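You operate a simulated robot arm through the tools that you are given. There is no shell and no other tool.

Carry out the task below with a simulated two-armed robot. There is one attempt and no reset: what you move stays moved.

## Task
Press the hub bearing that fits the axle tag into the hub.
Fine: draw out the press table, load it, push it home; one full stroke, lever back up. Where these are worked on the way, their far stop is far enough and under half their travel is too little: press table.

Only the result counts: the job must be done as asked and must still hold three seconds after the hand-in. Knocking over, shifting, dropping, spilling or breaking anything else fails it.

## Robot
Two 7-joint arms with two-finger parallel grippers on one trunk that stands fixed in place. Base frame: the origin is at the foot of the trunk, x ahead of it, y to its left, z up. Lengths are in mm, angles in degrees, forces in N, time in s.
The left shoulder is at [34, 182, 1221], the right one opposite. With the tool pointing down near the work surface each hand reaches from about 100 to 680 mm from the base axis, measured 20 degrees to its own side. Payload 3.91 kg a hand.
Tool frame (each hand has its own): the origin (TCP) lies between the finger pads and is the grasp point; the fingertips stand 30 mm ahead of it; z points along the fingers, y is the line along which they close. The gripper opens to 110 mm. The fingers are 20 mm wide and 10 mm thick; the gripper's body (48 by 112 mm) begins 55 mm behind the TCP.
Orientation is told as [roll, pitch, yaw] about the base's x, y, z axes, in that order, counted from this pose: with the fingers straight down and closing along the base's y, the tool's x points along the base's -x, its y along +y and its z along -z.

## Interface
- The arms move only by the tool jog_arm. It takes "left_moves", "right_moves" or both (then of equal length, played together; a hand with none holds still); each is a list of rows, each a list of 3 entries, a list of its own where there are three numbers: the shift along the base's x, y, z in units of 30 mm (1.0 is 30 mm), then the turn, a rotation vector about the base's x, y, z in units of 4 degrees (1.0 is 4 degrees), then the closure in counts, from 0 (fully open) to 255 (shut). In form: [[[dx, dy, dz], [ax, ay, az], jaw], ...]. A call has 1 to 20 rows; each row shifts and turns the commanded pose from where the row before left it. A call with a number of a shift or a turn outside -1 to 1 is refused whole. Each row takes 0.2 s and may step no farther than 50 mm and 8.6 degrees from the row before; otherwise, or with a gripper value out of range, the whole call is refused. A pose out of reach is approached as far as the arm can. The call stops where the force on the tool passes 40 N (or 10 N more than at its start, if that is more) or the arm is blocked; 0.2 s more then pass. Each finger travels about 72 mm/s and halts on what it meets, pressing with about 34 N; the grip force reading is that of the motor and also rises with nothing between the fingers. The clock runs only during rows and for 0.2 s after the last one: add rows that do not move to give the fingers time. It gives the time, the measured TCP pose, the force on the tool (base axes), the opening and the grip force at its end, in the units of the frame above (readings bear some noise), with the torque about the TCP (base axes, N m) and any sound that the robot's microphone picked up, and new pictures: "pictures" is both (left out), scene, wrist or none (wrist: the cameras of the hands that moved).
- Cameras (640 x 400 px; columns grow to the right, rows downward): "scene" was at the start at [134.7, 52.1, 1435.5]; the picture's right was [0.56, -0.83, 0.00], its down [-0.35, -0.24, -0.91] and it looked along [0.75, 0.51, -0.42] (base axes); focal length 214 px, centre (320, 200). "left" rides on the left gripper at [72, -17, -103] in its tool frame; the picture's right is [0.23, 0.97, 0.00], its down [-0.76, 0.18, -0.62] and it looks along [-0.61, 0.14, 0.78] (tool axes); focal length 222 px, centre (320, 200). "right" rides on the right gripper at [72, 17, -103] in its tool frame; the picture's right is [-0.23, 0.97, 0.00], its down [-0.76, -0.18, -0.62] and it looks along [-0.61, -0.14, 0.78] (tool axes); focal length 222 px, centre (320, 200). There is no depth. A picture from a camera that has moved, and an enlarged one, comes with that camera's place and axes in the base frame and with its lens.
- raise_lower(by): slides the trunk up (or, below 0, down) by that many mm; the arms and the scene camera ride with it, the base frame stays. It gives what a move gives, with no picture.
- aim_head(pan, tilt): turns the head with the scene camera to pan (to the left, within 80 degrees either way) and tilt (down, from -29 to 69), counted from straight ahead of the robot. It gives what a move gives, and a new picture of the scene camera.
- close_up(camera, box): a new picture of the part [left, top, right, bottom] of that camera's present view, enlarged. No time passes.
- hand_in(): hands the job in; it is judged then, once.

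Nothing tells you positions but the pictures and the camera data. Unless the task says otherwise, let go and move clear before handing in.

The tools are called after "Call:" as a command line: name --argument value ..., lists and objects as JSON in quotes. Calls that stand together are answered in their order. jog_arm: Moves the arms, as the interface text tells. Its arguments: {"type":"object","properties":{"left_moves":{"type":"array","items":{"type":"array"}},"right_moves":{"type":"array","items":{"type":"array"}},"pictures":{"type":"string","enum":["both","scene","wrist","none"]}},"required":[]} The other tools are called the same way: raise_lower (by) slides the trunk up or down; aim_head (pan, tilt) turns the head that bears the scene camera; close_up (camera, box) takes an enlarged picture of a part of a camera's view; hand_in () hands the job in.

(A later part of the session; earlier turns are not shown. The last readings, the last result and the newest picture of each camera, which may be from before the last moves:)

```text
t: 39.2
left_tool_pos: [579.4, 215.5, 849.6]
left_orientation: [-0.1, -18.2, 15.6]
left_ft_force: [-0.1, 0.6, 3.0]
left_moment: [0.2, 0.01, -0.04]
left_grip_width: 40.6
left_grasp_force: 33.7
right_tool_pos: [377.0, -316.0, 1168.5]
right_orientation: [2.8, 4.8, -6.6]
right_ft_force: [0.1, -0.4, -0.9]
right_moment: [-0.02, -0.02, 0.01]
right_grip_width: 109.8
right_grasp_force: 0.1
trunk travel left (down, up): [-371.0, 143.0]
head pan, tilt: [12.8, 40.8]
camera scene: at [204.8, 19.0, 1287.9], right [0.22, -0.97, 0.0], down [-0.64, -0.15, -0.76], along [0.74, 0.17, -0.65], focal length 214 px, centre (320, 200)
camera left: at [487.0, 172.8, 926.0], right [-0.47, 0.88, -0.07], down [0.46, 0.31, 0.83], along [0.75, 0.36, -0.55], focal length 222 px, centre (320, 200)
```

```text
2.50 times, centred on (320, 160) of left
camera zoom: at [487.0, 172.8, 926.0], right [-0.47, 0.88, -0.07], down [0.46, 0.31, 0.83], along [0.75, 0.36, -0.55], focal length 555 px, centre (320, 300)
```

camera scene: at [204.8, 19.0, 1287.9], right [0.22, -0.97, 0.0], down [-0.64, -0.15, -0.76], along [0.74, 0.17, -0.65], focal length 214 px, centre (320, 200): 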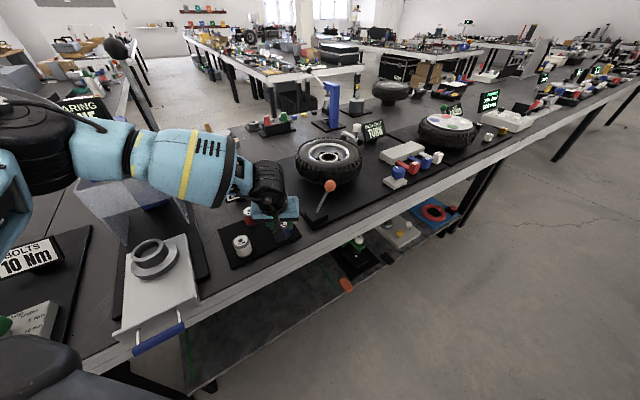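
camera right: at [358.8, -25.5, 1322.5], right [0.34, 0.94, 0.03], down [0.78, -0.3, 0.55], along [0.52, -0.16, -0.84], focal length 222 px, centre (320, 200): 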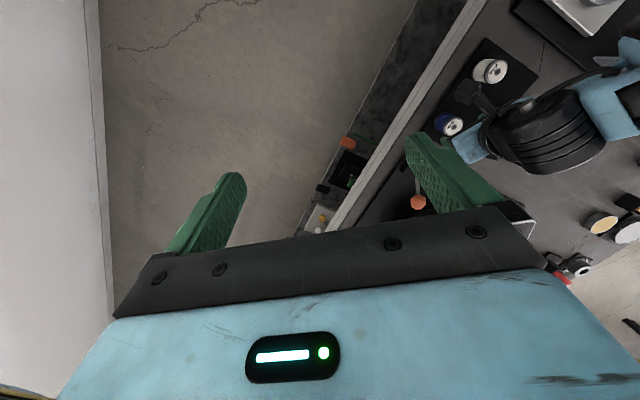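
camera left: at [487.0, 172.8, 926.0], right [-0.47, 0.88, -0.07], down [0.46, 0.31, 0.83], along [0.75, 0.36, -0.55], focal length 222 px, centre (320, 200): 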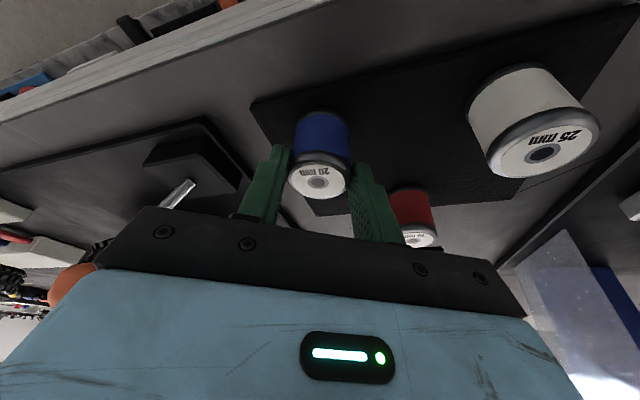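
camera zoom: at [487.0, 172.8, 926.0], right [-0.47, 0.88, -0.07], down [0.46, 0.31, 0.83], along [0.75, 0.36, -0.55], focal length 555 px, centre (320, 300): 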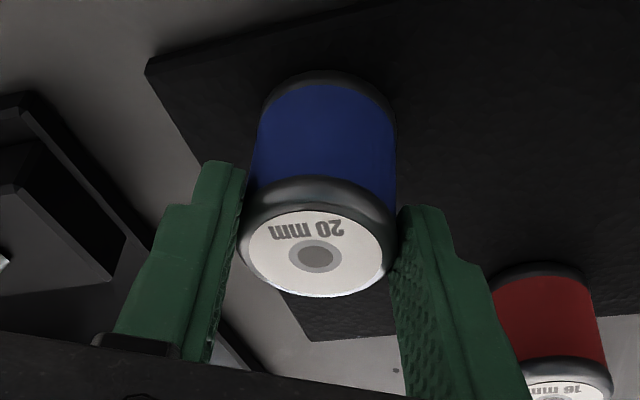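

The bearing is gripped (40.6 mm wide, 34 N). I'll lift it straight up and check that it stays put.

Call:
jog_arm --left_moves '[[[0, 0, 0.2], [0, 0, 0], 255], [[0, 0, 0.4], [0, 0, 0], 255], [[0, 0, 0.7], [0, 0, 0], 255], [[0, 0, 0.9], [0, 0, 0], 255], [[0, 0, 0.9], [0, 0, 0], 255], [[0, 0, 0.9], [0, 0, 0], 255], [[0, 0, 0.3], [0, 0, 0], 255], [[0, 0, 0], [0, 0, 0], 255]]' --pictures "both"

Call:
close_up --camera "left" --box '[220, 80, 420, 240]'

Call:
close_up --camera "scene" --box '[110, 220, 220, 360]'

```text
t: 41.0
left_tool_pos: [579.5, 216.2, 978.8]
left_orientation: [-0.1, -18.0, 15.6]
left_ft_force: [-0.5, -0.6, -0.2]
left_moment: [-0.01, 0.01, 0.05]
left_grip_width: 0.0
left_grasp_force: 34.1
right_tool_pos: [375.0, -315.0, 1167.1]
right_orientation: [2.9, 4.8, -6.7]
right_ft_force: [-0.7, -0.4, -0.9]
right_moment: [0.01, 0.0, -0.01]
right_grip_width: 109.9
right_grasp_force: 0.1
trunk travel left (down, up): [-371.0, 143.0]
head pan, tilt: [12.8, 40.8]
camera scene: at [205.0, 19.1, 1287.8], right [0.22, -0.97, 0.0], down [-0.64, -0.15, -0.76], along [0.74, 0.17, -0.65], focal length 214 px, centre (320, 200)
camera left: at [487.1, 173.4, 1055.0], right [-0.47, 0.88, -0.07], down [0.46, 0.31, 0.83], along [0.75, 0.36, -0.55], focal length 222 px, centre (320, 200)
```

scene: 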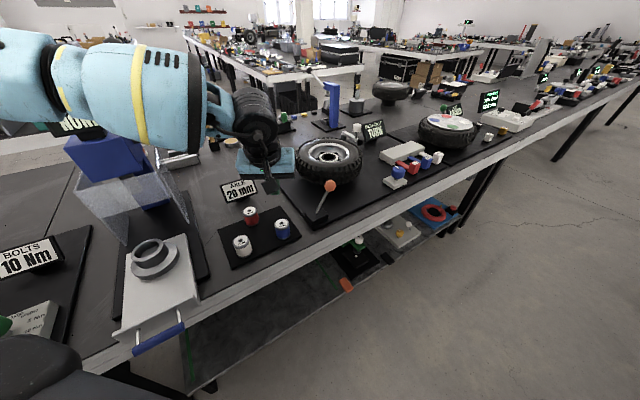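
left: 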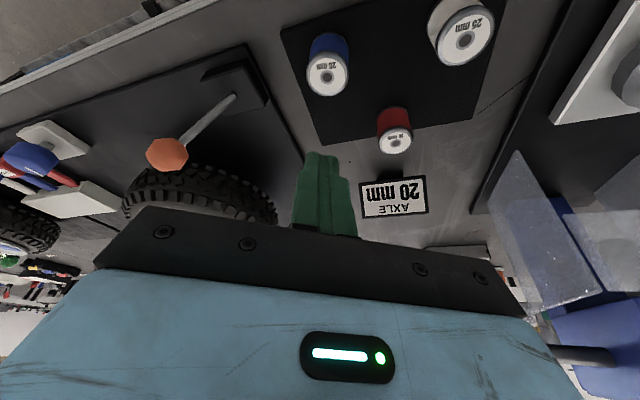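

```text
2.50 times, centred on (320, 160) of left
camera zoom: at [487.1, 173.4, 1055.0], right [-0.47, 0.88, -0.07], down [0.46, 0.31, 0.83], along [0.75, 0.36, -0.55], focal length 555 px, centre (320, 300)
```

zoom: 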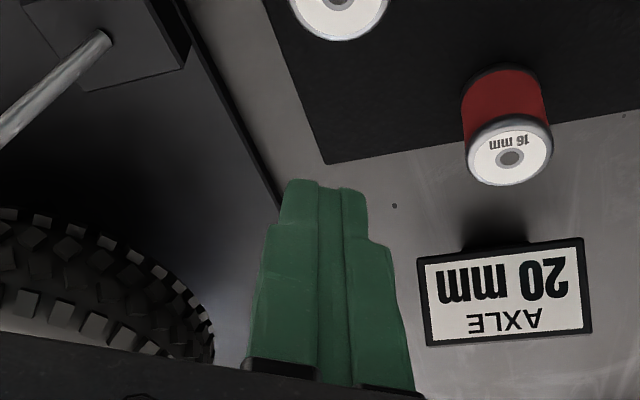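

```text
2.86 times, centred on (165, 290) of scene
camera zoom: at [205.0, 19.1, 1287.8], right [0.22, -0.97, 0.0], down [-0.64, -0.15, -0.76], along [0.74, 0.17, -0.65], focal length 613 px, centre (763, -57)
```

zoom: 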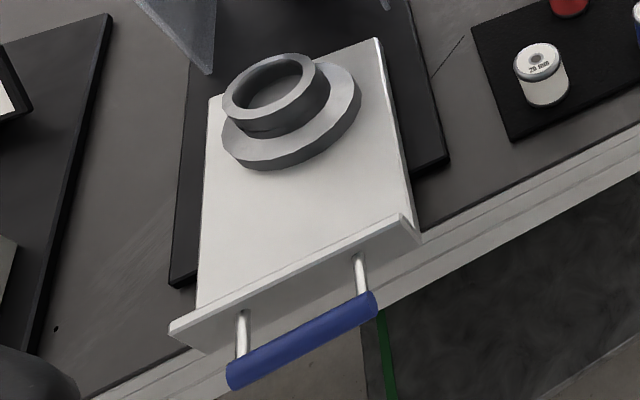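

The fingers slid off the top ring: the grip was too shallow. The bearing still stands on its tray, so I'll re-measure it for a deeper grip.

Call:
close_up --camera "scene" --box '[225, 195, 305, 265]'

Call:
close_up --camera "left" --box '[280, 20, 380, 110]'

Call:
close_up --camera "scene" --box '[265, 212, 300, 247]'

```text
5.71 times, centred on (265, 230) of scene
camera zoom: at [205.0, 19.1, 1287.8], right [0.22, -0.97, 0.0], down [-0.64, -0.15, -0.76], along [0.74, 0.17, -0.65], focal length 1226 px, centre (634, 29)
```

zoom: 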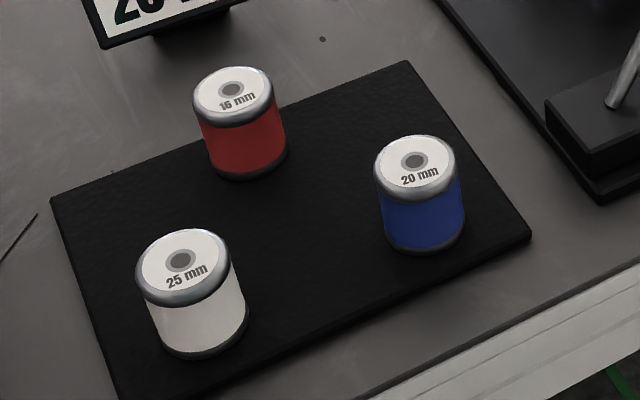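

```text
4.44 times, centred on (330, 65) of left
camera zoom: at [487.1, 173.4, 1055.0], right [-0.47, 0.88, -0.07], down [0.46, 0.31, 0.83], along [0.75, 0.36, -0.55], focal length 987 px, centre (276, 800)
```

zoom: 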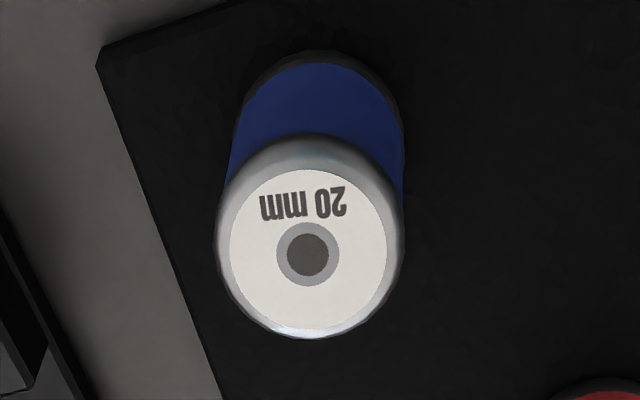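

```text
11.43 times, centred on (282, 230) of scene
camera zoom: at [205.0, 19.1, 1287.8], right [0.22, -0.97, 0.0], down [-0.64, -0.15, -0.76], along [0.74, 0.17, -0.65], focal length 2451 px, centre (749, -137)
```

zoom: 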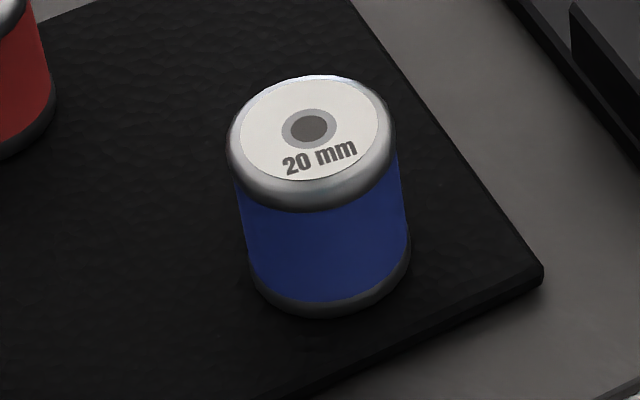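

Better triangulation gives the bearing top at (587.5, 218.4, 844) and its bottom at about 793. I'll open the fingers, lower the trunk a little for reach margin, and come down deeper around it.

Call:
jog_arm --left_moves '[[[0, 0, 0], [0, 0, 0], 100], [[0, 0, 0], [0, 0, 0], 100], [[0, 0, 0], [0, 0, 0], 100]]' --pictures "none"

Call:
raise_lower --by -40

```text
t: 41.8
left_tool_pos: [580.6, 216.2, 979.2]
left_orientation: [-0.1, -18.1, 15.6]
left_ft_force: [-0.6, -0.1, 0.0]
left_moment: [-0.03, -0.01, 0.01]
left_grip_width: 66.8
left_grasp_force: 0.0
right_tool_pos: [376.1, -315.0, 1167.1]
right_orientation: [2.9, 4.8, -6.7]
right_ft_force: [-1.0, -0.4, -0.7]
right_moment: [0.01, -0.05, 0.0]
right_grip_width: 110.1
right_grasp_force: 0.0
trunk travel left (down, up): [-371.0, 143.0]
head pan, tilt: [12.8, 40.8]
```

```text
t: 42.6
left_tool_pos: [580.9, 215.7, 940.2]
left_orientation: [-0.1, -18.2, 15.6]
left_ft_force: [-0.2, 0.1, 0.4]
left_moment: [0.0, -0.05, -0.01]
left_grip_width: 66.6
left_grasp_force: 0.1
right_tool_pos: [376.2, -315.2, 1128.4]
right_orientation: [3.0, 4.8, -6.7]
right_ft_force: [0.6, 0.5, -0.8]
right_moment: [0.0, -0.02, -0.02]
right_grip_width: 110.1
right_grasp_force: 0.1
trunk travel left (down, up): [-331.0, 183.0]
head pan, tilt: [12.8, 40.8]
```

Now I'll come down around the bearing to TCP z≈838, tips roughly 33 mm below its top.

Call:
jog_arm --left_moves '[[[0.1, 0.04, -0.8], [0, 0, 0], 100], [[0.1, 0.04, -0.9], [0, 0, 0], 100], [[0, 0, -0.9], [0, 0, 0], 100], [[0, 0, -0.5], [0, 0, 0], 100], [[0, 0, -0.3], [0, 0, 0], 100], [[0, 0, 0], [0, 0, 0], 100]]' --pictures "both"

Call:
close_up --camera "left" --box '[220, 80, 420, 240]'

```text
t: 44.0
left_tool_pos: [586.7, 218.4, 836.9]
left_orientation: [-0.1, -18.1, 15.6]
left_ft_force: [0.3, 0.2, 0.0]
left_moment: [0.03, 0.0, 0.02]
left_grip_width: 67.0
left_grasp_force: 0.1
right_tool_pos: [376.1, -314.4, 1127.7]
right_orientation: [2.9, 4.8, -6.8]
right_ft_force: [-0.2, -0.2, 0.4]
right_moment: [-0.04, -0.02, -0.01]
right_grip_width: 110.1
right_grasp_force: 0.1
trunk travel left (down, up): [-331.0, 183.0]
head pan, tilt: [12.8, 40.8]
camera scene: at [216.7, 19.0, 1246.3], right [0.22, -0.97, 0.0], down [-0.64, -0.15, -0.76], along [0.74, 0.17, -0.65], focal length 214 px, centre (320, 200)
camera left: at [493.2, 175.2, 912.6], right [-0.47, 0.88, -0.07], down [0.46, 0.31, 0.83], along [0.75, 0.36, -0.55], focal length 222 px, centre (320, 200)
```

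scene: 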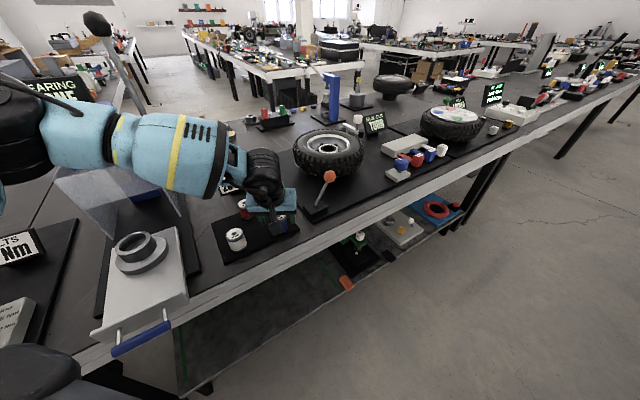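
left: 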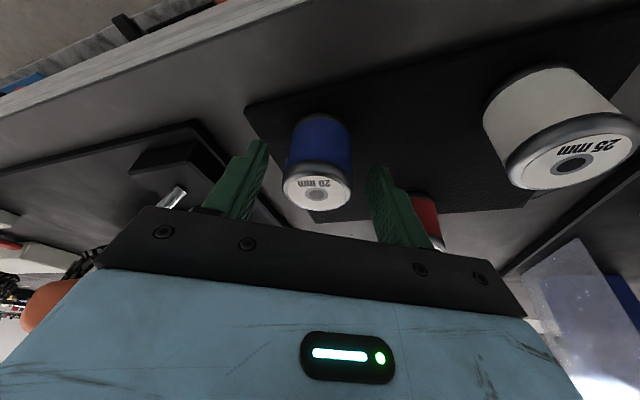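

```text
2.50 times, centred on (320, 160) of left
camera zoom: at [493.2, 175.2, 912.6], right [-0.47, 0.88, -0.07], down [0.46, 0.31, 0.83], along [0.75, 0.36, -0.55], focal length 555 px, centre (320, 300)
```

zoom: 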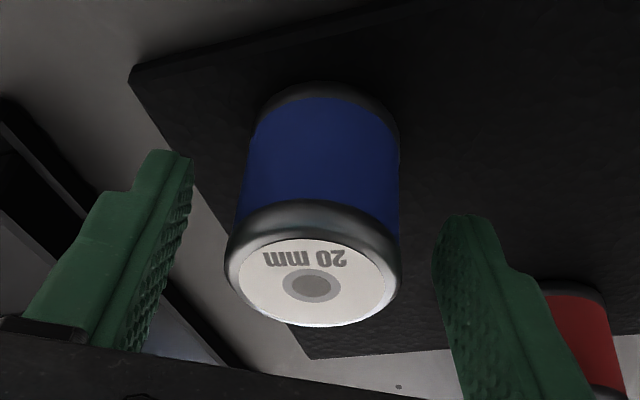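

The TCP now lies at the bearing's top ring with the tips about 36 mm down. I'll close, then lift very gently and check the grip width.

Call:
jog_arm --left_moves '[[[0, 0, 0], [0, 0, 0], 160], [[0, 0, 0], [0, 0, 0], 200], [[0, 0, 0], [0, 0, 0], 255], [[0, 0, 0], [0, 0, 0], 255], [[0, 0, 0], [0, 0, 0], 255], [[0, 0, 0], [0, 0, 0], 255]]' --pictures "wrist"

Call:
close_up --camera "left" --box '[220, 80, 420, 240]'

Call:
jog_arm --left_moves '[[[0, 0, 0.1], [0, 0, 0], 255], [[0, 0, 0.1], [0, 0, 0], 255], [[0, 0, 0.1], [0, 0, 0], 255], [[0, 0, 0], [0, 0, 0], 255]]' --pictures "wrist"

Call:
close_up --camera "left" --box '[220, 80, 420, 240]'

```text
t: 45.5
left_tool_pos: [585.7, 218.3, 837.7]
left_orientation: [-0.1, -18.2, 15.6]
left_ft_force: [-1.2, 0.0, 0.2]
left_moment: [0.01, 0.07, 0.02]
left_grip_width: 40.3
left_grasp_force: 33.9
right_tool_pos: [376.5, -314.4, 1127.4]
right_orientation: [3.0, 4.8, -6.8]
right_ft_force: [-0.2, 0.1, -0.1]
right_moment: [0.0, 0.03, 0.03]
right_grip_width: 109.9
right_grasp_force: 0.2
trunk travel left (down, up): [-331.0, 183.0]
head pan, tilt: [12.8, 40.8]
camera left: at [493.1, 175.2, 912.7], right [-0.47, 0.88, -0.07], down [0.46, 0.31, 0.83], along [0.75, 0.36, -0.55], focal length 222 px, centre (320, 200)
```

left: 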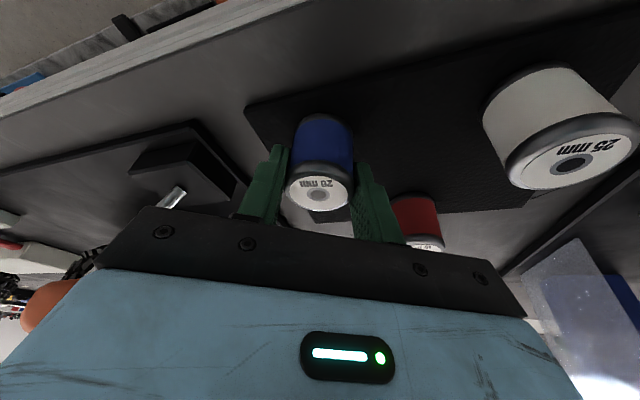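

```text
2.50 times, centred on (320, 160) of left
camera zoom: at [493.1, 175.2, 912.7], right [-0.47, 0.88, -0.07], down [0.46, 0.31, 0.83], along [0.75, 0.36, -0.55], focal length 555 px, centre (320, 300)
```

zoom: 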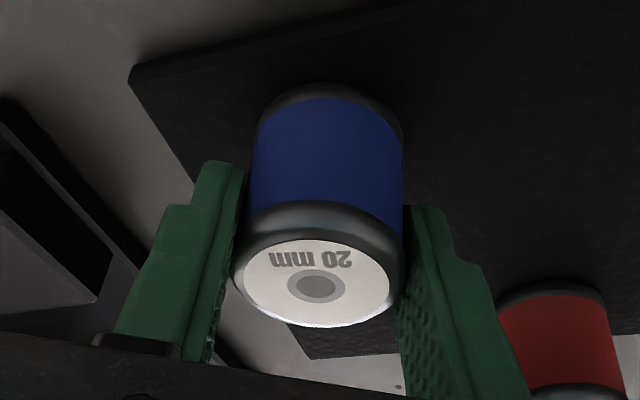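

```text
t: 46.5
left_tool_pos: [586.8, 217.8, 845.5]
left_orientation: [-0.1, -18.1, 15.6]
left_ft_force: [-0.6, 0.5, -1.3]
left_moment: [-0.01, 0.0, 0.0]
left_grip_width: 40.5
left_grasp_force: 34.1
right_tool_pos: [376.8, -314.6, 1126.9]
right_orientation: [2.9, 4.8, -6.6]
right_ft_force: [0.5, 0.2, 0.1]
right_moment: [-0.01, 0.0, 0.03]
right_grip_width: 110.2
right_grasp_force: 0.1
trunk travel left (down, up): [-331.0, 183.0]
head pan, tilt: [12.8, 40.8]
camera left: at [492.9, 175.2, 921.6], right [-0.47, 0.88, -0.07], down [0.46, 0.31, 0.83], along [0.75, 0.36, -0.55], focal length 222 px, centre (320, 200)
```

left: 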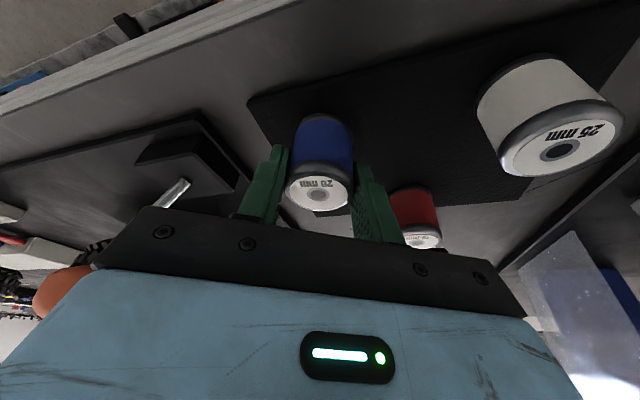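

```text
2.50 times, centred on (320, 160) of left
camera zoom: at [492.9, 175.2, 921.6], right [-0.47, 0.88, -0.07], down [0.46, 0.31, 0.83], along [0.75, 0.36, -0.55], focal length 555 px, centre (320, 300)
```

zoom: 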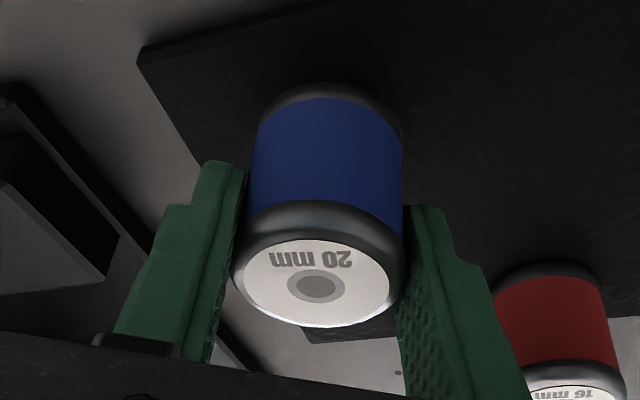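

It's holding: the bearing stayed fixed in the grip while the tray dropped away. I'll lift on to about z=980.

Call:
jog_arm --left_moves '[[[0, 0, 0.2], [0, 0, 0], 255], [[0, 0, 0.4], [0, 0, 0], 255], [[0, 0, 0.6], [0, 0, 0], 255], [[0, 0, 0.7], [0, 0, 0], 255], [[0, 0, 0.7], [0, 0, 0], 255], [[0, 0, 0.7], [0, 0, 0], 255], [[0, 0, 0.7], [0, 0, 0], 255], [[0, 0, 0.5], [0, 0, 0], 255], [[0, 0, 0.2], [0, 0, 0], 255], [[0, 0, 0], [0, 0, 0], 255]]' --pictures "both"

Call:
close_up --camera "left" --box '[220, 80, 420, 240]'

Call:
close_up --camera "scene" --box '[80, 220, 190, 360]'

```text
t: 48.6
left_tool_pos: [585.4, 218.8, 987.0]
left_orientation: [-0.1, -18.1, 15.6]
left_ft_force: [-0.8, -0.1, -0.7]
left_moment: [-0.01, 0.0, 0.02]
left_grip_width: 40.5
left_grasp_force: 33.8
right_tool_pos: [376.3, -315.7, 1127.9]
right_orientation: [2.8, 4.7, -6.8]
right_ft_force: [0.2, -0.1, 0.3]
right_moment: [0.01, 0.01, -0.01]
right_grip_width: 110.0
right_grasp_force: 0.0
trunk travel left (down, up): [-331.0, 183.0]
head pan, tilt: [12.8, 40.8]
camera scene: at [216.9, 19.1, 1246.3], right [0.22, -0.97, 0.0], down [-0.64, -0.15, -0.76], along [0.74, 0.17, -0.65], focal length 214 px, centre (320, 200)
camera left: at [493.0, 175.3, 1063.0], right [-0.47, 0.88, -0.07], down [0.46, 0.31, 0.83], along [0.75, 0.36, -0.55], focal length 222 px, centre (320, 200)
```

scene: 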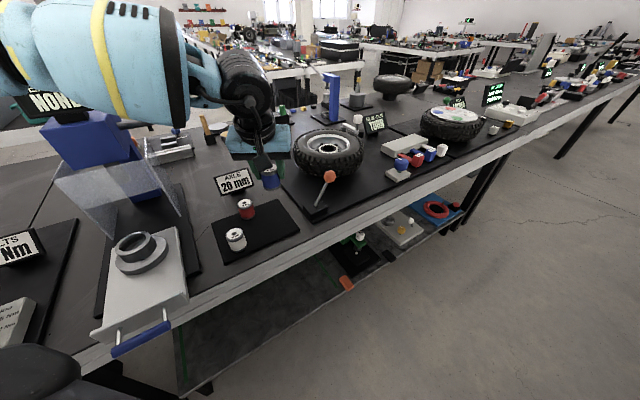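
left: 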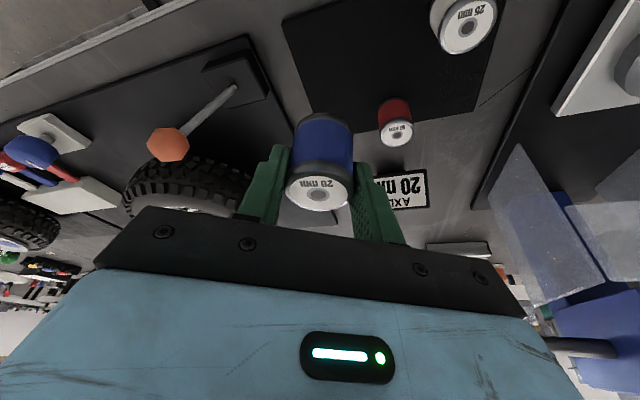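

```text
2.50 times, centred on (320, 160) of left
camera zoom: at [493.0, 175.3, 1063.0], right [-0.47, 0.88, -0.07], down [0.46, 0.31, 0.83], along [0.75, 0.36, -0.55], focal length 555 px, centre (320, 300)
```

zoom: 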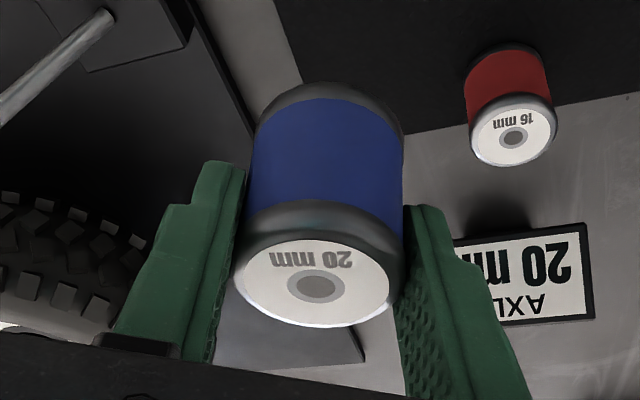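

```text
2.86 times, centred on (135, 290) of scene
camera zoom: at [216.9, 19.1, 1246.3], right [0.22, -0.97, 0.0], down [-0.64, -0.15, -0.76], along [0.74, 0.17, -0.65], focal length 613 px, centre (849, -57)
```

zoom: 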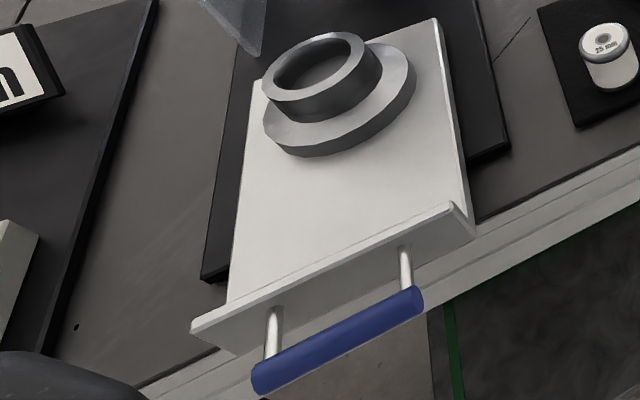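

The bearing is held firmly. My best hub axis estimate is (414, 485), in line with the table centreline, so I'll carry the bearing across at z≈985 while turning the yaw toward 45°.

Call:
jog_arm --left_moves '[[[-0.3, 0.4, 0], [0, 0, 0.6], 255], [[-0.479, 0.737, 0], [0, 0, 0.61], 255], [[-0.479, 0.737, 0], [0, 0, 0.61], 255], [[-0.479, 0.737, 0], [0, 0, 0.61], 255], [[-0.479, 0.737, 0], [0, 0, 0.61], 255], [[-0.479, 0.737, 0], [0, 0, 0.61], 255], [[-0.479, 0.737, 0], [0, 0, 0.61], 255], [[-0.479, 0.737, 0], [0, 0, 0.61], 255], [[-0.479, 0.737, 0], [0, 0, 0.61], 255], [[-0.479, 0.737, 0], [0, 0, 0.61], 255], [[-0.479, 0.737, 0], [0, 0, 0.61], 255], [[-0.479, 0.737, 0], [0, 0, 0.61], 255], [[-0.2, 0.3, 0], [0, 0, 0], 255], [[0, 0, 0], [0, 0, 0], 255]]' --pictures "both"

Call:
close_up --camera "left" --box '[200, 60, 440, 240]'

Call:
close_up --camera "scene" --box '[80, 160, 190, 330]'

```text
t: 51.6
left_tool_pos: [412.7, 482.7, 987.3]
left_orientation: [0.0, -18.2, 44.8]
left_ft_force: [-1.4, -0.6, -0.6]
left_moment: [-0.02, 0.0, -0.02]
left_grip_width: 40.3
left_grasp_force: 33.9
right_tool_pos: [377.1, -315.6, 1128.7]
right_orientation: [3.0, 4.9, -6.8]
right_ft_force: [0.0, -1.0, 0.3]
right_moment: [0.01, 0.01, 0.02]
right_grip_width: 109.8
right_grasp_force: 0.1
trunk travel left (down, up): [-331.0, 183.0]
head pan, tilt: [12.8, 40.8]
camera scene: at [216.9, 19.1, 1246.3], right [0.22, -0.97, 0.0], down [-0.64, -0.15, -0.76], along [0.74, 0.17, -0.65], focal length 214 px, centre (320, 200)
camera left: at [352.2, 399.9, 1062.8], right [-0.84, 0.54, -0.07], down [0.25, 0.5, 0.83], along [0.48, 0.68, -0.56], focal length 222 px, centre (320, 200)
```

scene: 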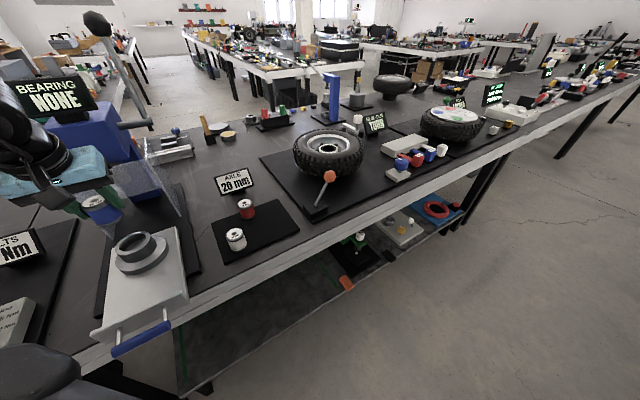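
left: 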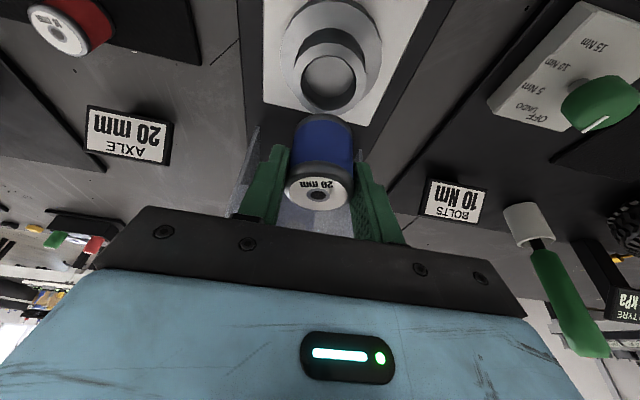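

```text
2.22 times, centred on (320, 150) of left
camera zoom: at [352.2, 399.9, 1062.8], right [-0.84, 0.54, -0.07], down [0.25, 0.5, 0.83], along [0.48, 0.68, -0.56], focal length 494 px, centre (320, 311)
```

zoom: 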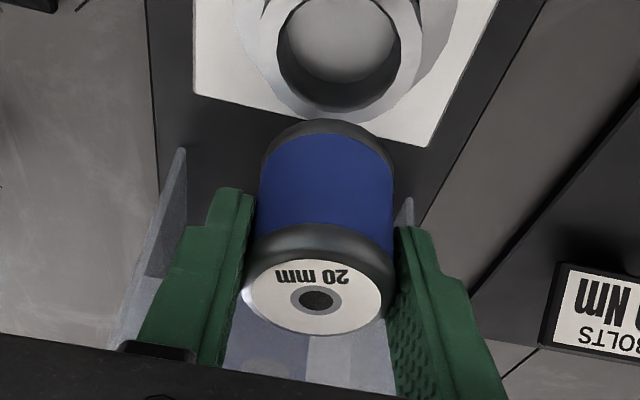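

```text
2.35 times, centred on (135, 245) of scene
camera zoom: at [216.9, 19.1, 1246.3], right [0.22, -0.97, 0.0], down [-0.64, -0.15, -0.76], along [0.74, 0.17, -0.65], focal length 505 px, centre (755, 94)
```

zoom: 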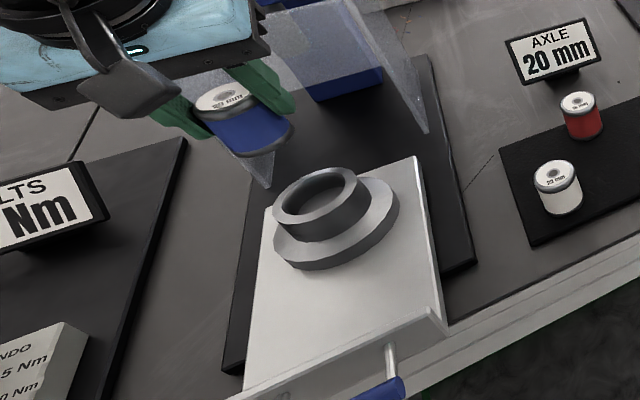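

The bearing hangs above the hub, which is visible just ahead in the wrist view. I'll take precise close-ups of both.

Call:
close_up --camera "left" --box '[270, 10, 400, 140]'

Call:
close_up --camera "scene" --box '[110, 215, 180, 285]'

```text
3.08 times, centred on (335, 75) of left
camera zoom: at [352.2, 399.9, 1062.8], right [-0.84, 0.54, -0.07], down [0.25, 0.5, 0.83], along [0.48, 0.68, -0.56], focal length 684 px, centre (274, 585)
```

zoom: 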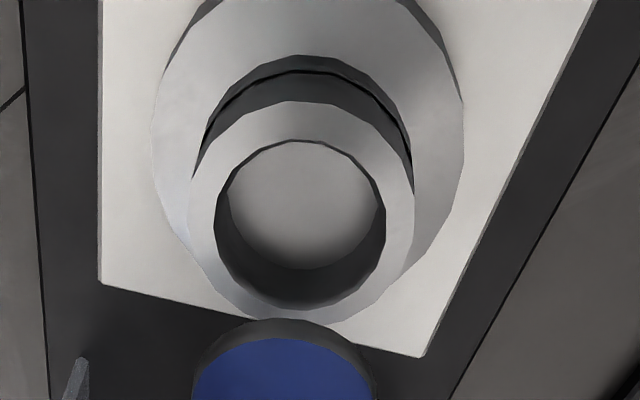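

```text
5.71 times, centred on (145, 250) of scene
camera zoom: at [216.9, 19.1, 1246.3], right [0.22, -0.97, 0.0], down [-0.64, -0.15, -0.76], along [0.74, 0.17, -0.65], focal length 1226 px, centre (1320, -86)
```

zoom: 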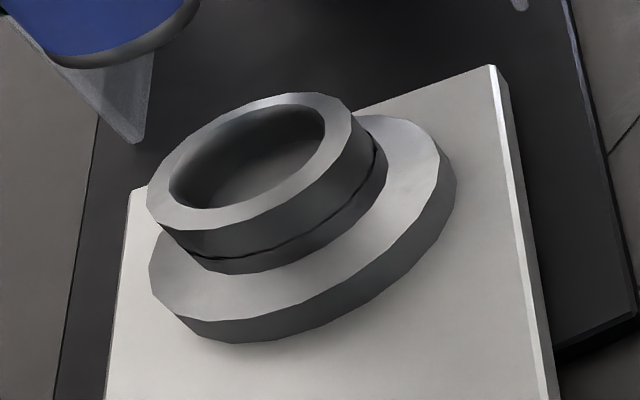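

The hub rim centre is at (414, 485, 864) with a bore of about 48 mm, floor near z=842, and the bearing axis at about (413.6, 483.6). I'll nudge to align and lower until the bearing is just above the rim.

Call:
jog_arm --left_moves '[[[0.015, 0.045, -0.5], [0, 0, 0], 255], [[0, 0, -0.7], [0, 0, 0], 255], [[0, 0, -0.7], [0, 0, 0], 255], [[0, 0, -0.4], [0, 0, 0], 255], [[0, 0, 0], [0, 0, 0], 255]]' --pictures "both"

Call:
close_up --camera "left" --box '[230, 60, 410, 220]'

Call:
close_up --camera "scene" --box '[90, 200, 190, 290]'

```text
t: 52.9
left_tool_pos: [413.9, 483.1, 919.0]
left_orientation: [-0.2, -18.2, 44.8]
left_ft_force: [-0.1, -0.1, -1.0]
left_moment: [0.0, -0.01, -0.03]
left_grip_width: 40.5
left_grasp_force: 34.0
right_tool_pos: [377.0, -315.7, 1127.1]
right_orientation: [2.9, 4.8, -6.8]
right_ft_force: [-0.5, 0.2, 0.3]
right_moment: [0.01, -0.02, 0.0]
right_grip_width: 110.1
right_grasp_force: 0.0
trunk travel left (down, up): [-331.0, 183.0]
head pan, tilt: [12.8, 40.8]
camera scene: at [216.8, 19.1, 1246.3], right [0.22, -0.97, 0.0], down [-0.64, -0.15, -0.76], along [0.74, 0.17, -0.65], focal length 214 px, centre (320, 200)
camera left: at [353.2, 400.6, 993.8], right [-0.84, 0.54, -0.07], down [0.25, 0.5, 0.83], along [0.48, 0.68, -0.55], focal length 222 px, centre (320, 200)
```

scene: 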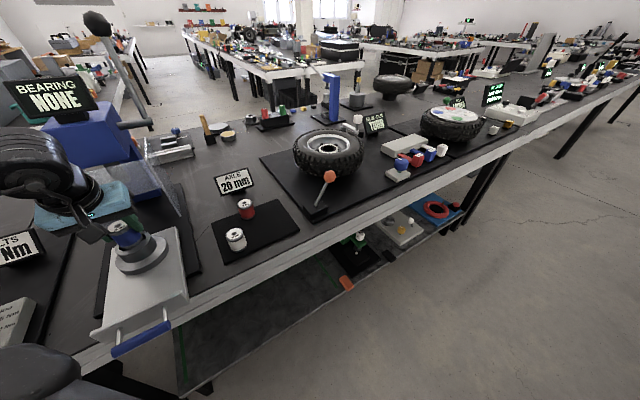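
left: 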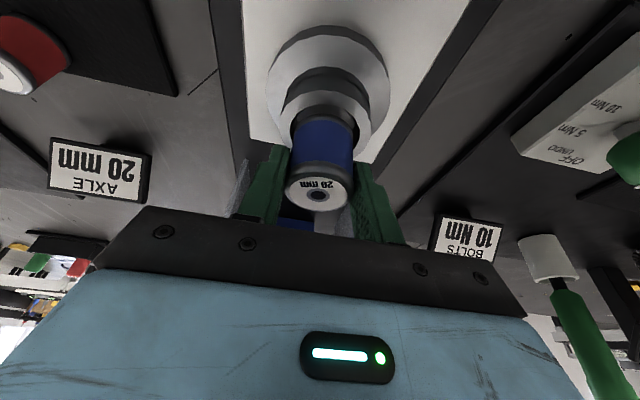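

```text
2.50 times, centred on (320, 140) of left
camera zoom: at [353.2, 400.6, 993.8], right [-0.84, 0.54, -0.07], down [0.25, 0.5, 0.83], along [0.48, 0.68, -0.55], focal length 555 px, centre (320, 350)
```

zoom: 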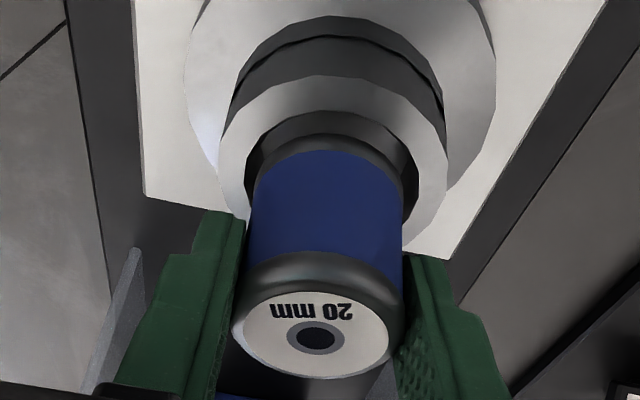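

```text
4.44 times, centred on (140, 245) of scene
camera zoom: at [216.8, 19.1, 1246.3], right [0.22, -0.97, 0.0], down [-0.64, -0.15, -0.76], along [0.74, 0.17, -0.65], focal length 953 px, centre (1120, 0)
```

zoom: 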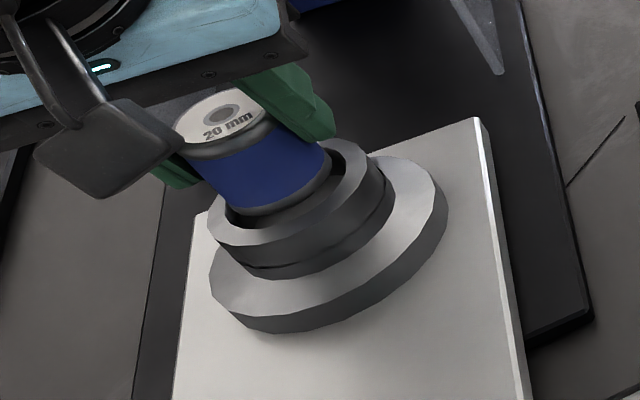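

The bearing is centred over the bore within about a millimetre. I'll lower 20 mm so it enters the bore and the fingertips stop just above the rim.

Call:
jog_arm --left_moves '[[[0, 0, -0.25], [0, 0, 0], 255], [[0, 0, -0.25], [0, 0, 0], 255], [[0, 0, -0.2], [0, 0, 0], 255], [[0, 0, 0], [0, 0, 0], 255]]' --pictures "both"

Call:
close_up --camera "left" --box '[230, 60, 410, 220]'

Call:
close_up --camera "scene" --box '[90, 200, 190, 290]'

```text
t: 53.9
left_tool_pos: [412.7, 483.2, 897.9]
left_orientation: [0.0, -18.3, 44.8]
left_ft_force: [-0.5, 0.8, 7.3]
left_moment: [-0.1, -0.1, -0.08]
left_grip_width: 40.4
left_grasp_force: 33.6
right_tool_pos: [376.0, -314.7, 1128.6]
right_orientation: [3.0, 4.8, -6.7]
right_ft_force: [0.6, 0.5, -0.2]
right_moment: [0.01, -0.01, 0.0]
right_grip_width: 110.3
right_grasp_force: 0.1
trunk travel left (down, up): [-331.0, 183.0]
head pan, tilt: [12.8, 40.8]
camera scene: at [216.3, 18.7, 1246.5], right [0.22, -0.97, 0.0], down [-0.64, -0.15, -0.76], along [0.74, 0.17, -0.65], focal length 214 px, centre (320, 200)
camera left: at [352.9, 400.6, 973.0], right [-0.84, 0.54, -0.07], down [0.25, 0.5, 0.83], along [0.48, 0.68, -0.55], focal length 222 px, centre (320, 200)
```

scene: 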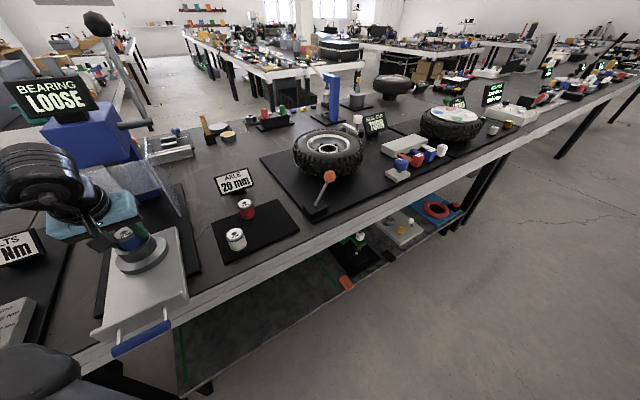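
left: 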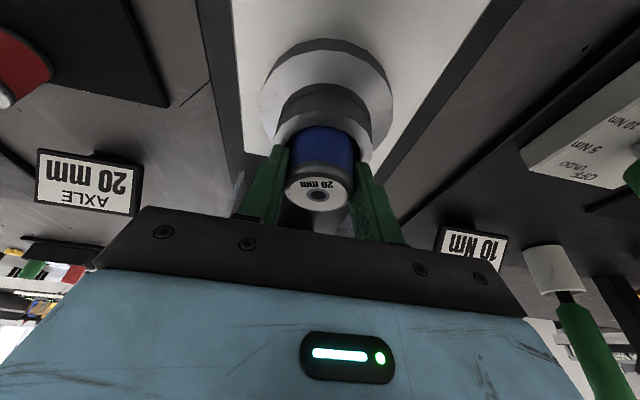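

```text
2.50 times, centred on (320, 140) of left
camera zoom: at [352.9, 400.6, 973.0], right [-0.84, 0.54, -0.07], down [0.25, 0.5, 0.83], along [0.48, 0.68, -0.55], focal length 555 px, centre (320, 350)
```

zoom: 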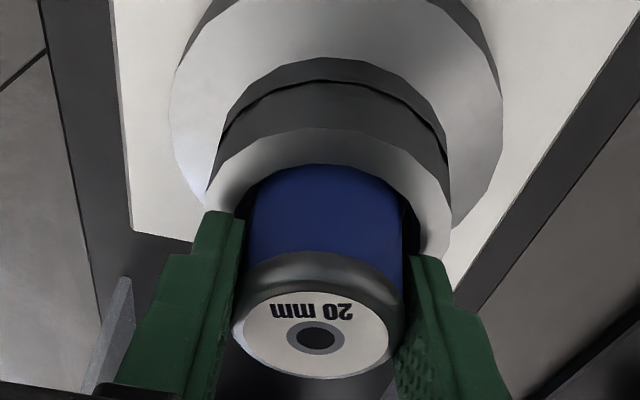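

```text
4.44 times, centred on (140, 245) of scene
camera zoom: at [216.3, 18.7, 1246.5], right [0.22, -0.97, 0.0], down [-0.64, -0.15, -0.76], along [0.74, 0.17, -0.65], focal length 953 px, centre (1120, 0)
```

zoom: 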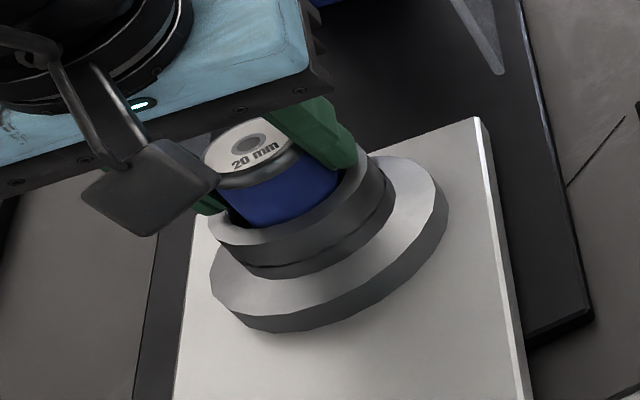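

The press sign now reads "BEARING LOOSE", so the bearing is recognised in the hub. I'll open the fingers gently to let it settle.

Call:
jog_arm --left_moves '[[[0, 0, 0], [0, 0, 0], 155], [[0, 0, 0], [0, 0, 0], 145], [[0, 0, 0], [0, 0, 0], 130], [[0, 0, 0], [0, 0, 0], 100], [[0, 0, 0], [0, 0, 0], 100]]' --pictures "both"

Call:
close_up --camera "left" --box '[230, 60, 410, 220]'

Call:
close_up --camera "scene" --box '[90, 200, 190, 290]'

```text
t: 55.0
left_tool_pos: [416.9, 480.7, 897.6]
left_orientation: [-0.5, -18.4, 44.8]
left_ft_force: [25.7, -19.0, 6.0]
left_moment: [-0.55, -0.7, -0.18]
left_grip_width: 51.1
left_grasp_force: 0.0
right_tool_pos: [378.3, -317.2, 1126.1]
right_orientation: [3.0, 4.9, -6.7]
right_ft_force: [-0.5, -0.9, -0.2]
right_moment: [0.01, -0.01, 0.03]
right_grip_width: 110.1
right_grasp_force: 0.1
trunk travel left (down, up): [-331.0, 183.0]
head pan, tilt: [12.8, 40.8]
camera scene: at [219.3, 16.6, 1245.9], right [0.22, -0.97, 0.0], down [-0.64, -0.14, -0.76], along [0.74, 0.17, -0.66], focal length 214 px, centre (320, 200)
camera left: at [355.7, 398.0, 973.2], right [-0.84, 0.54, -0.08], down [0.25, 0.5, 0.83], along [0.49, 0.67, -0.55], focal length 222 px, centre (320, 200)
```

scene: 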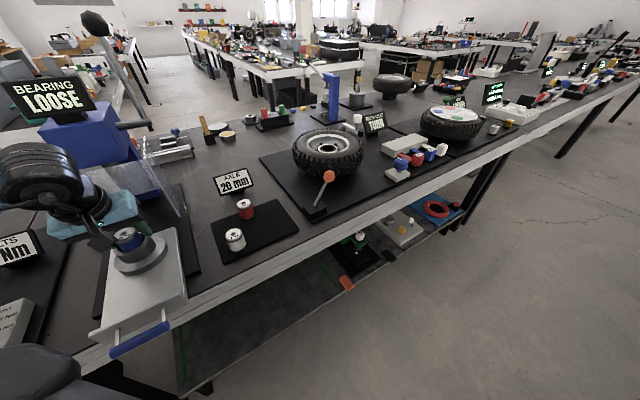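
left: 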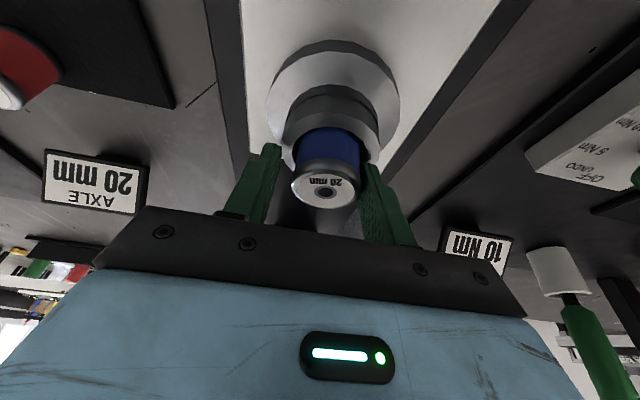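

```text
2.50 times, centred on (320, 140) of left
camera zoom: at [355.7, 398.0, 973.2], right [-0.84, 0.54, -0.08], down [0.25, 0.5, 0.83], along [0.49, 0.67, -0.55], focal length 555 px, centre (320, 350)
```

zoom: 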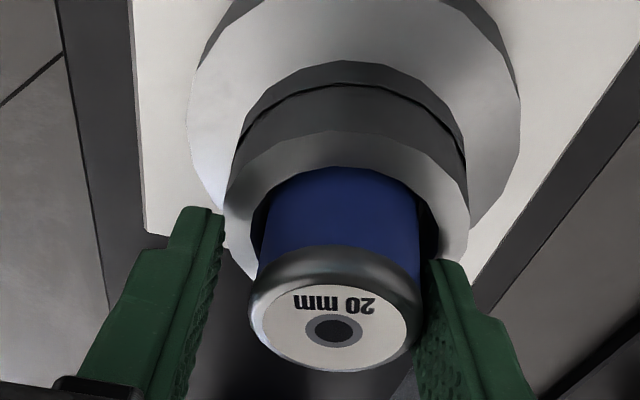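

```text
4.44 times, centred on (140, 245) of scene
camera zoom: at [219.3, 16.6, 1245.9], right [0.22, -0.97, 0.0], down [-0.64, -0.14, -0.76], along [0.74, 0.17, -0.66], focal length 953 px, centre (1120, 0)
```

zoom: 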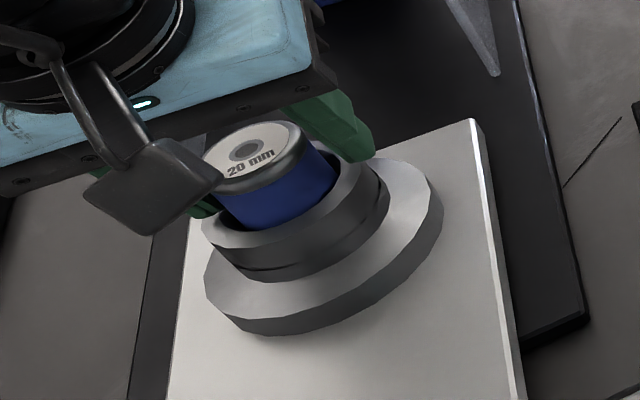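

Opening pushed one fingertip against the inside of the rim (about 32 N sideways). I'll close slightly to relieve it, raise a few millimetres so the tips clear the rim, and then open.

Call:
jog_arm --left_moves '[[[0, 0, 0], [0, 0, 0], 150], [[0, 0, 0], [0, 0, 0], 150], [[0, 0, 0], [0, 0, 0], 150]]' --pictures "wrist"

Call:
close_up --camera "left" --box '[230, 60, 410, 220]'

```text
t: 55.9
left_tool_pos: [412.0, 483.5, 897.2]
left_orientation: [0.1, -18.3, 44.8]
left_ft_force: [0.2, 2.6, 18.0]
left_moment: [-0.05, -0.14, 0.22]
left_grip_width: 45.5
left_grasp_force: 0.7
right_tool_pos: [375.4, -315.1, 1127.8]
right_orientation: [2.8, 4.8, -6.7]
right_ft_force: [0.1, -0.9, 0.1]
right_moment: [0.01, 0.03, 0.03]
right_grip_width: 110.3
right_grasp_force: 0.0
trunk travel left (down, up): [-331.0, 183.0]
head pan, tilt: [12.8, 40.8]
camera left: at [352.3, 400.6, 973.0], right [-0.84, 0.54, -0.07], down [0.25, 0.5, 0.83], along [0.48, 0.68, -0.55], focal length 222 px, centre (320, 200)
```

left: 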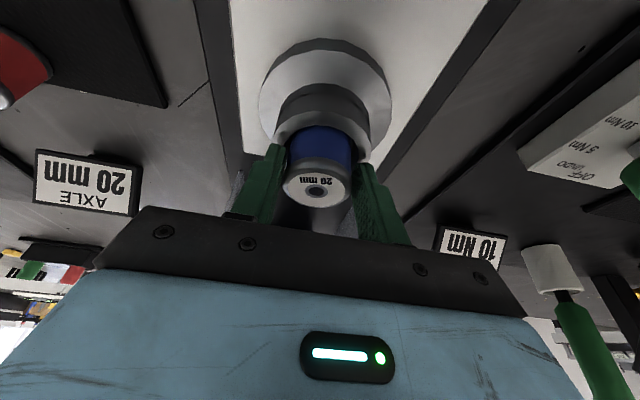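

```text
2.50 times, centred on (320, 140) of left
camera zoom: at [352.3, 400.6, 973.0], right [-0.84, 0.54, -0.07], down [0.25, 0.5, 0.83], along [0.48, 0.68, -0.55], focal length 555 px, centre (320, 350)
```

zoom: 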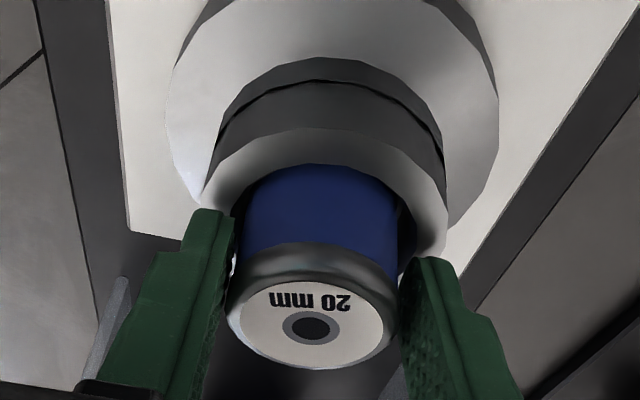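

The sideways force is gone and the tips now press lightly on the rim. I'll raise 10 mm at this opening, then open wider.

Call:
jog_arm --left_moves '[[[0, 0, 0.1], [0, 0, 0], 150], [[0, 0, 0.15], [0, 0, 0], 150], [[0, 0, 0.15], [0, 0, 0], 150], [[0, 0, 0], [0, 0, 0], 150]]' --pictures "wrist"

Call:
close_up --camera "left" --box '[230, 60, 410, 220]'

```text
t: 56.9
left_tool_pos: [414.5, 484.8, 908.9]
left_orientation: [0.0, -18.1, 44.8]
left_ft_force: [0.1, -0.6, 0.1]
left_moment: [-0.02, 0.03, 0.0]
left_grip_width: 45.3
left_grasp_force: 0.0
right_tool_pos: [377.0, -316.0, 1128.0]
right_orientation: [2.9, 4.9, -6.7]
right_ft_force: [0.8, 0.5, 0.1]
right_moment: [-0.01, -0.02, 0.02]
right_grip_width: 110.0
right_grasp_force: 0.1
trunk travel left (down, up): [-331.0, 183.0]
head pan, tilt: [12.8, 40.8]
camera left: at [353.1, 400.9, 984.7], right [-0.84, 0.54, -0.07], down [0.25, 0.5, 0.83], along [0.48, 0.68, -0.56], focal length 222 px, centre (320, 200)
```

left: 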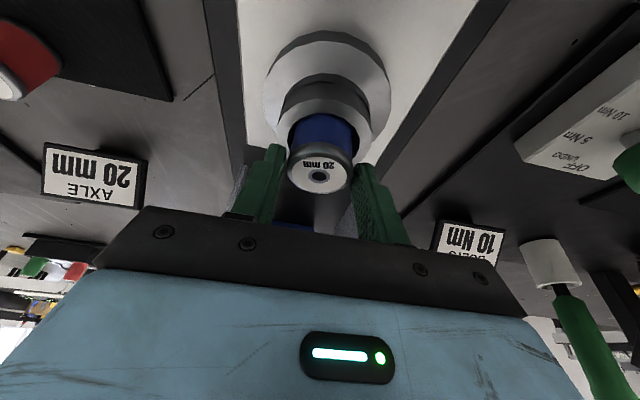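

```text
2.50 times, centred on (320, 140) of left
camera zoom: at [353.1, 400.9, 984.7], right [-0.84, 0.54, -0.07], down [0.25, 0.5, 0.83], along [0.48, 0.68, -0.56], focal length 555 px, centre (320, 350)
```

zoom: 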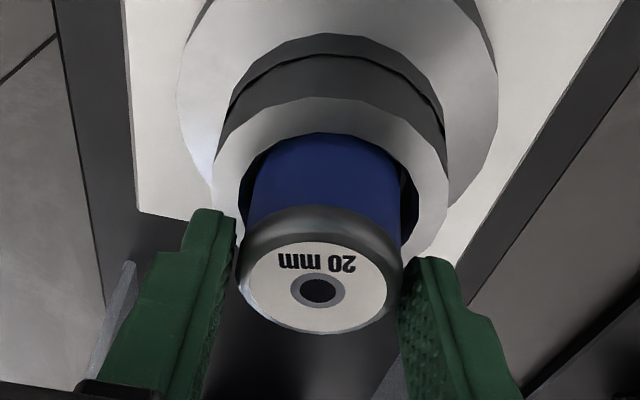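

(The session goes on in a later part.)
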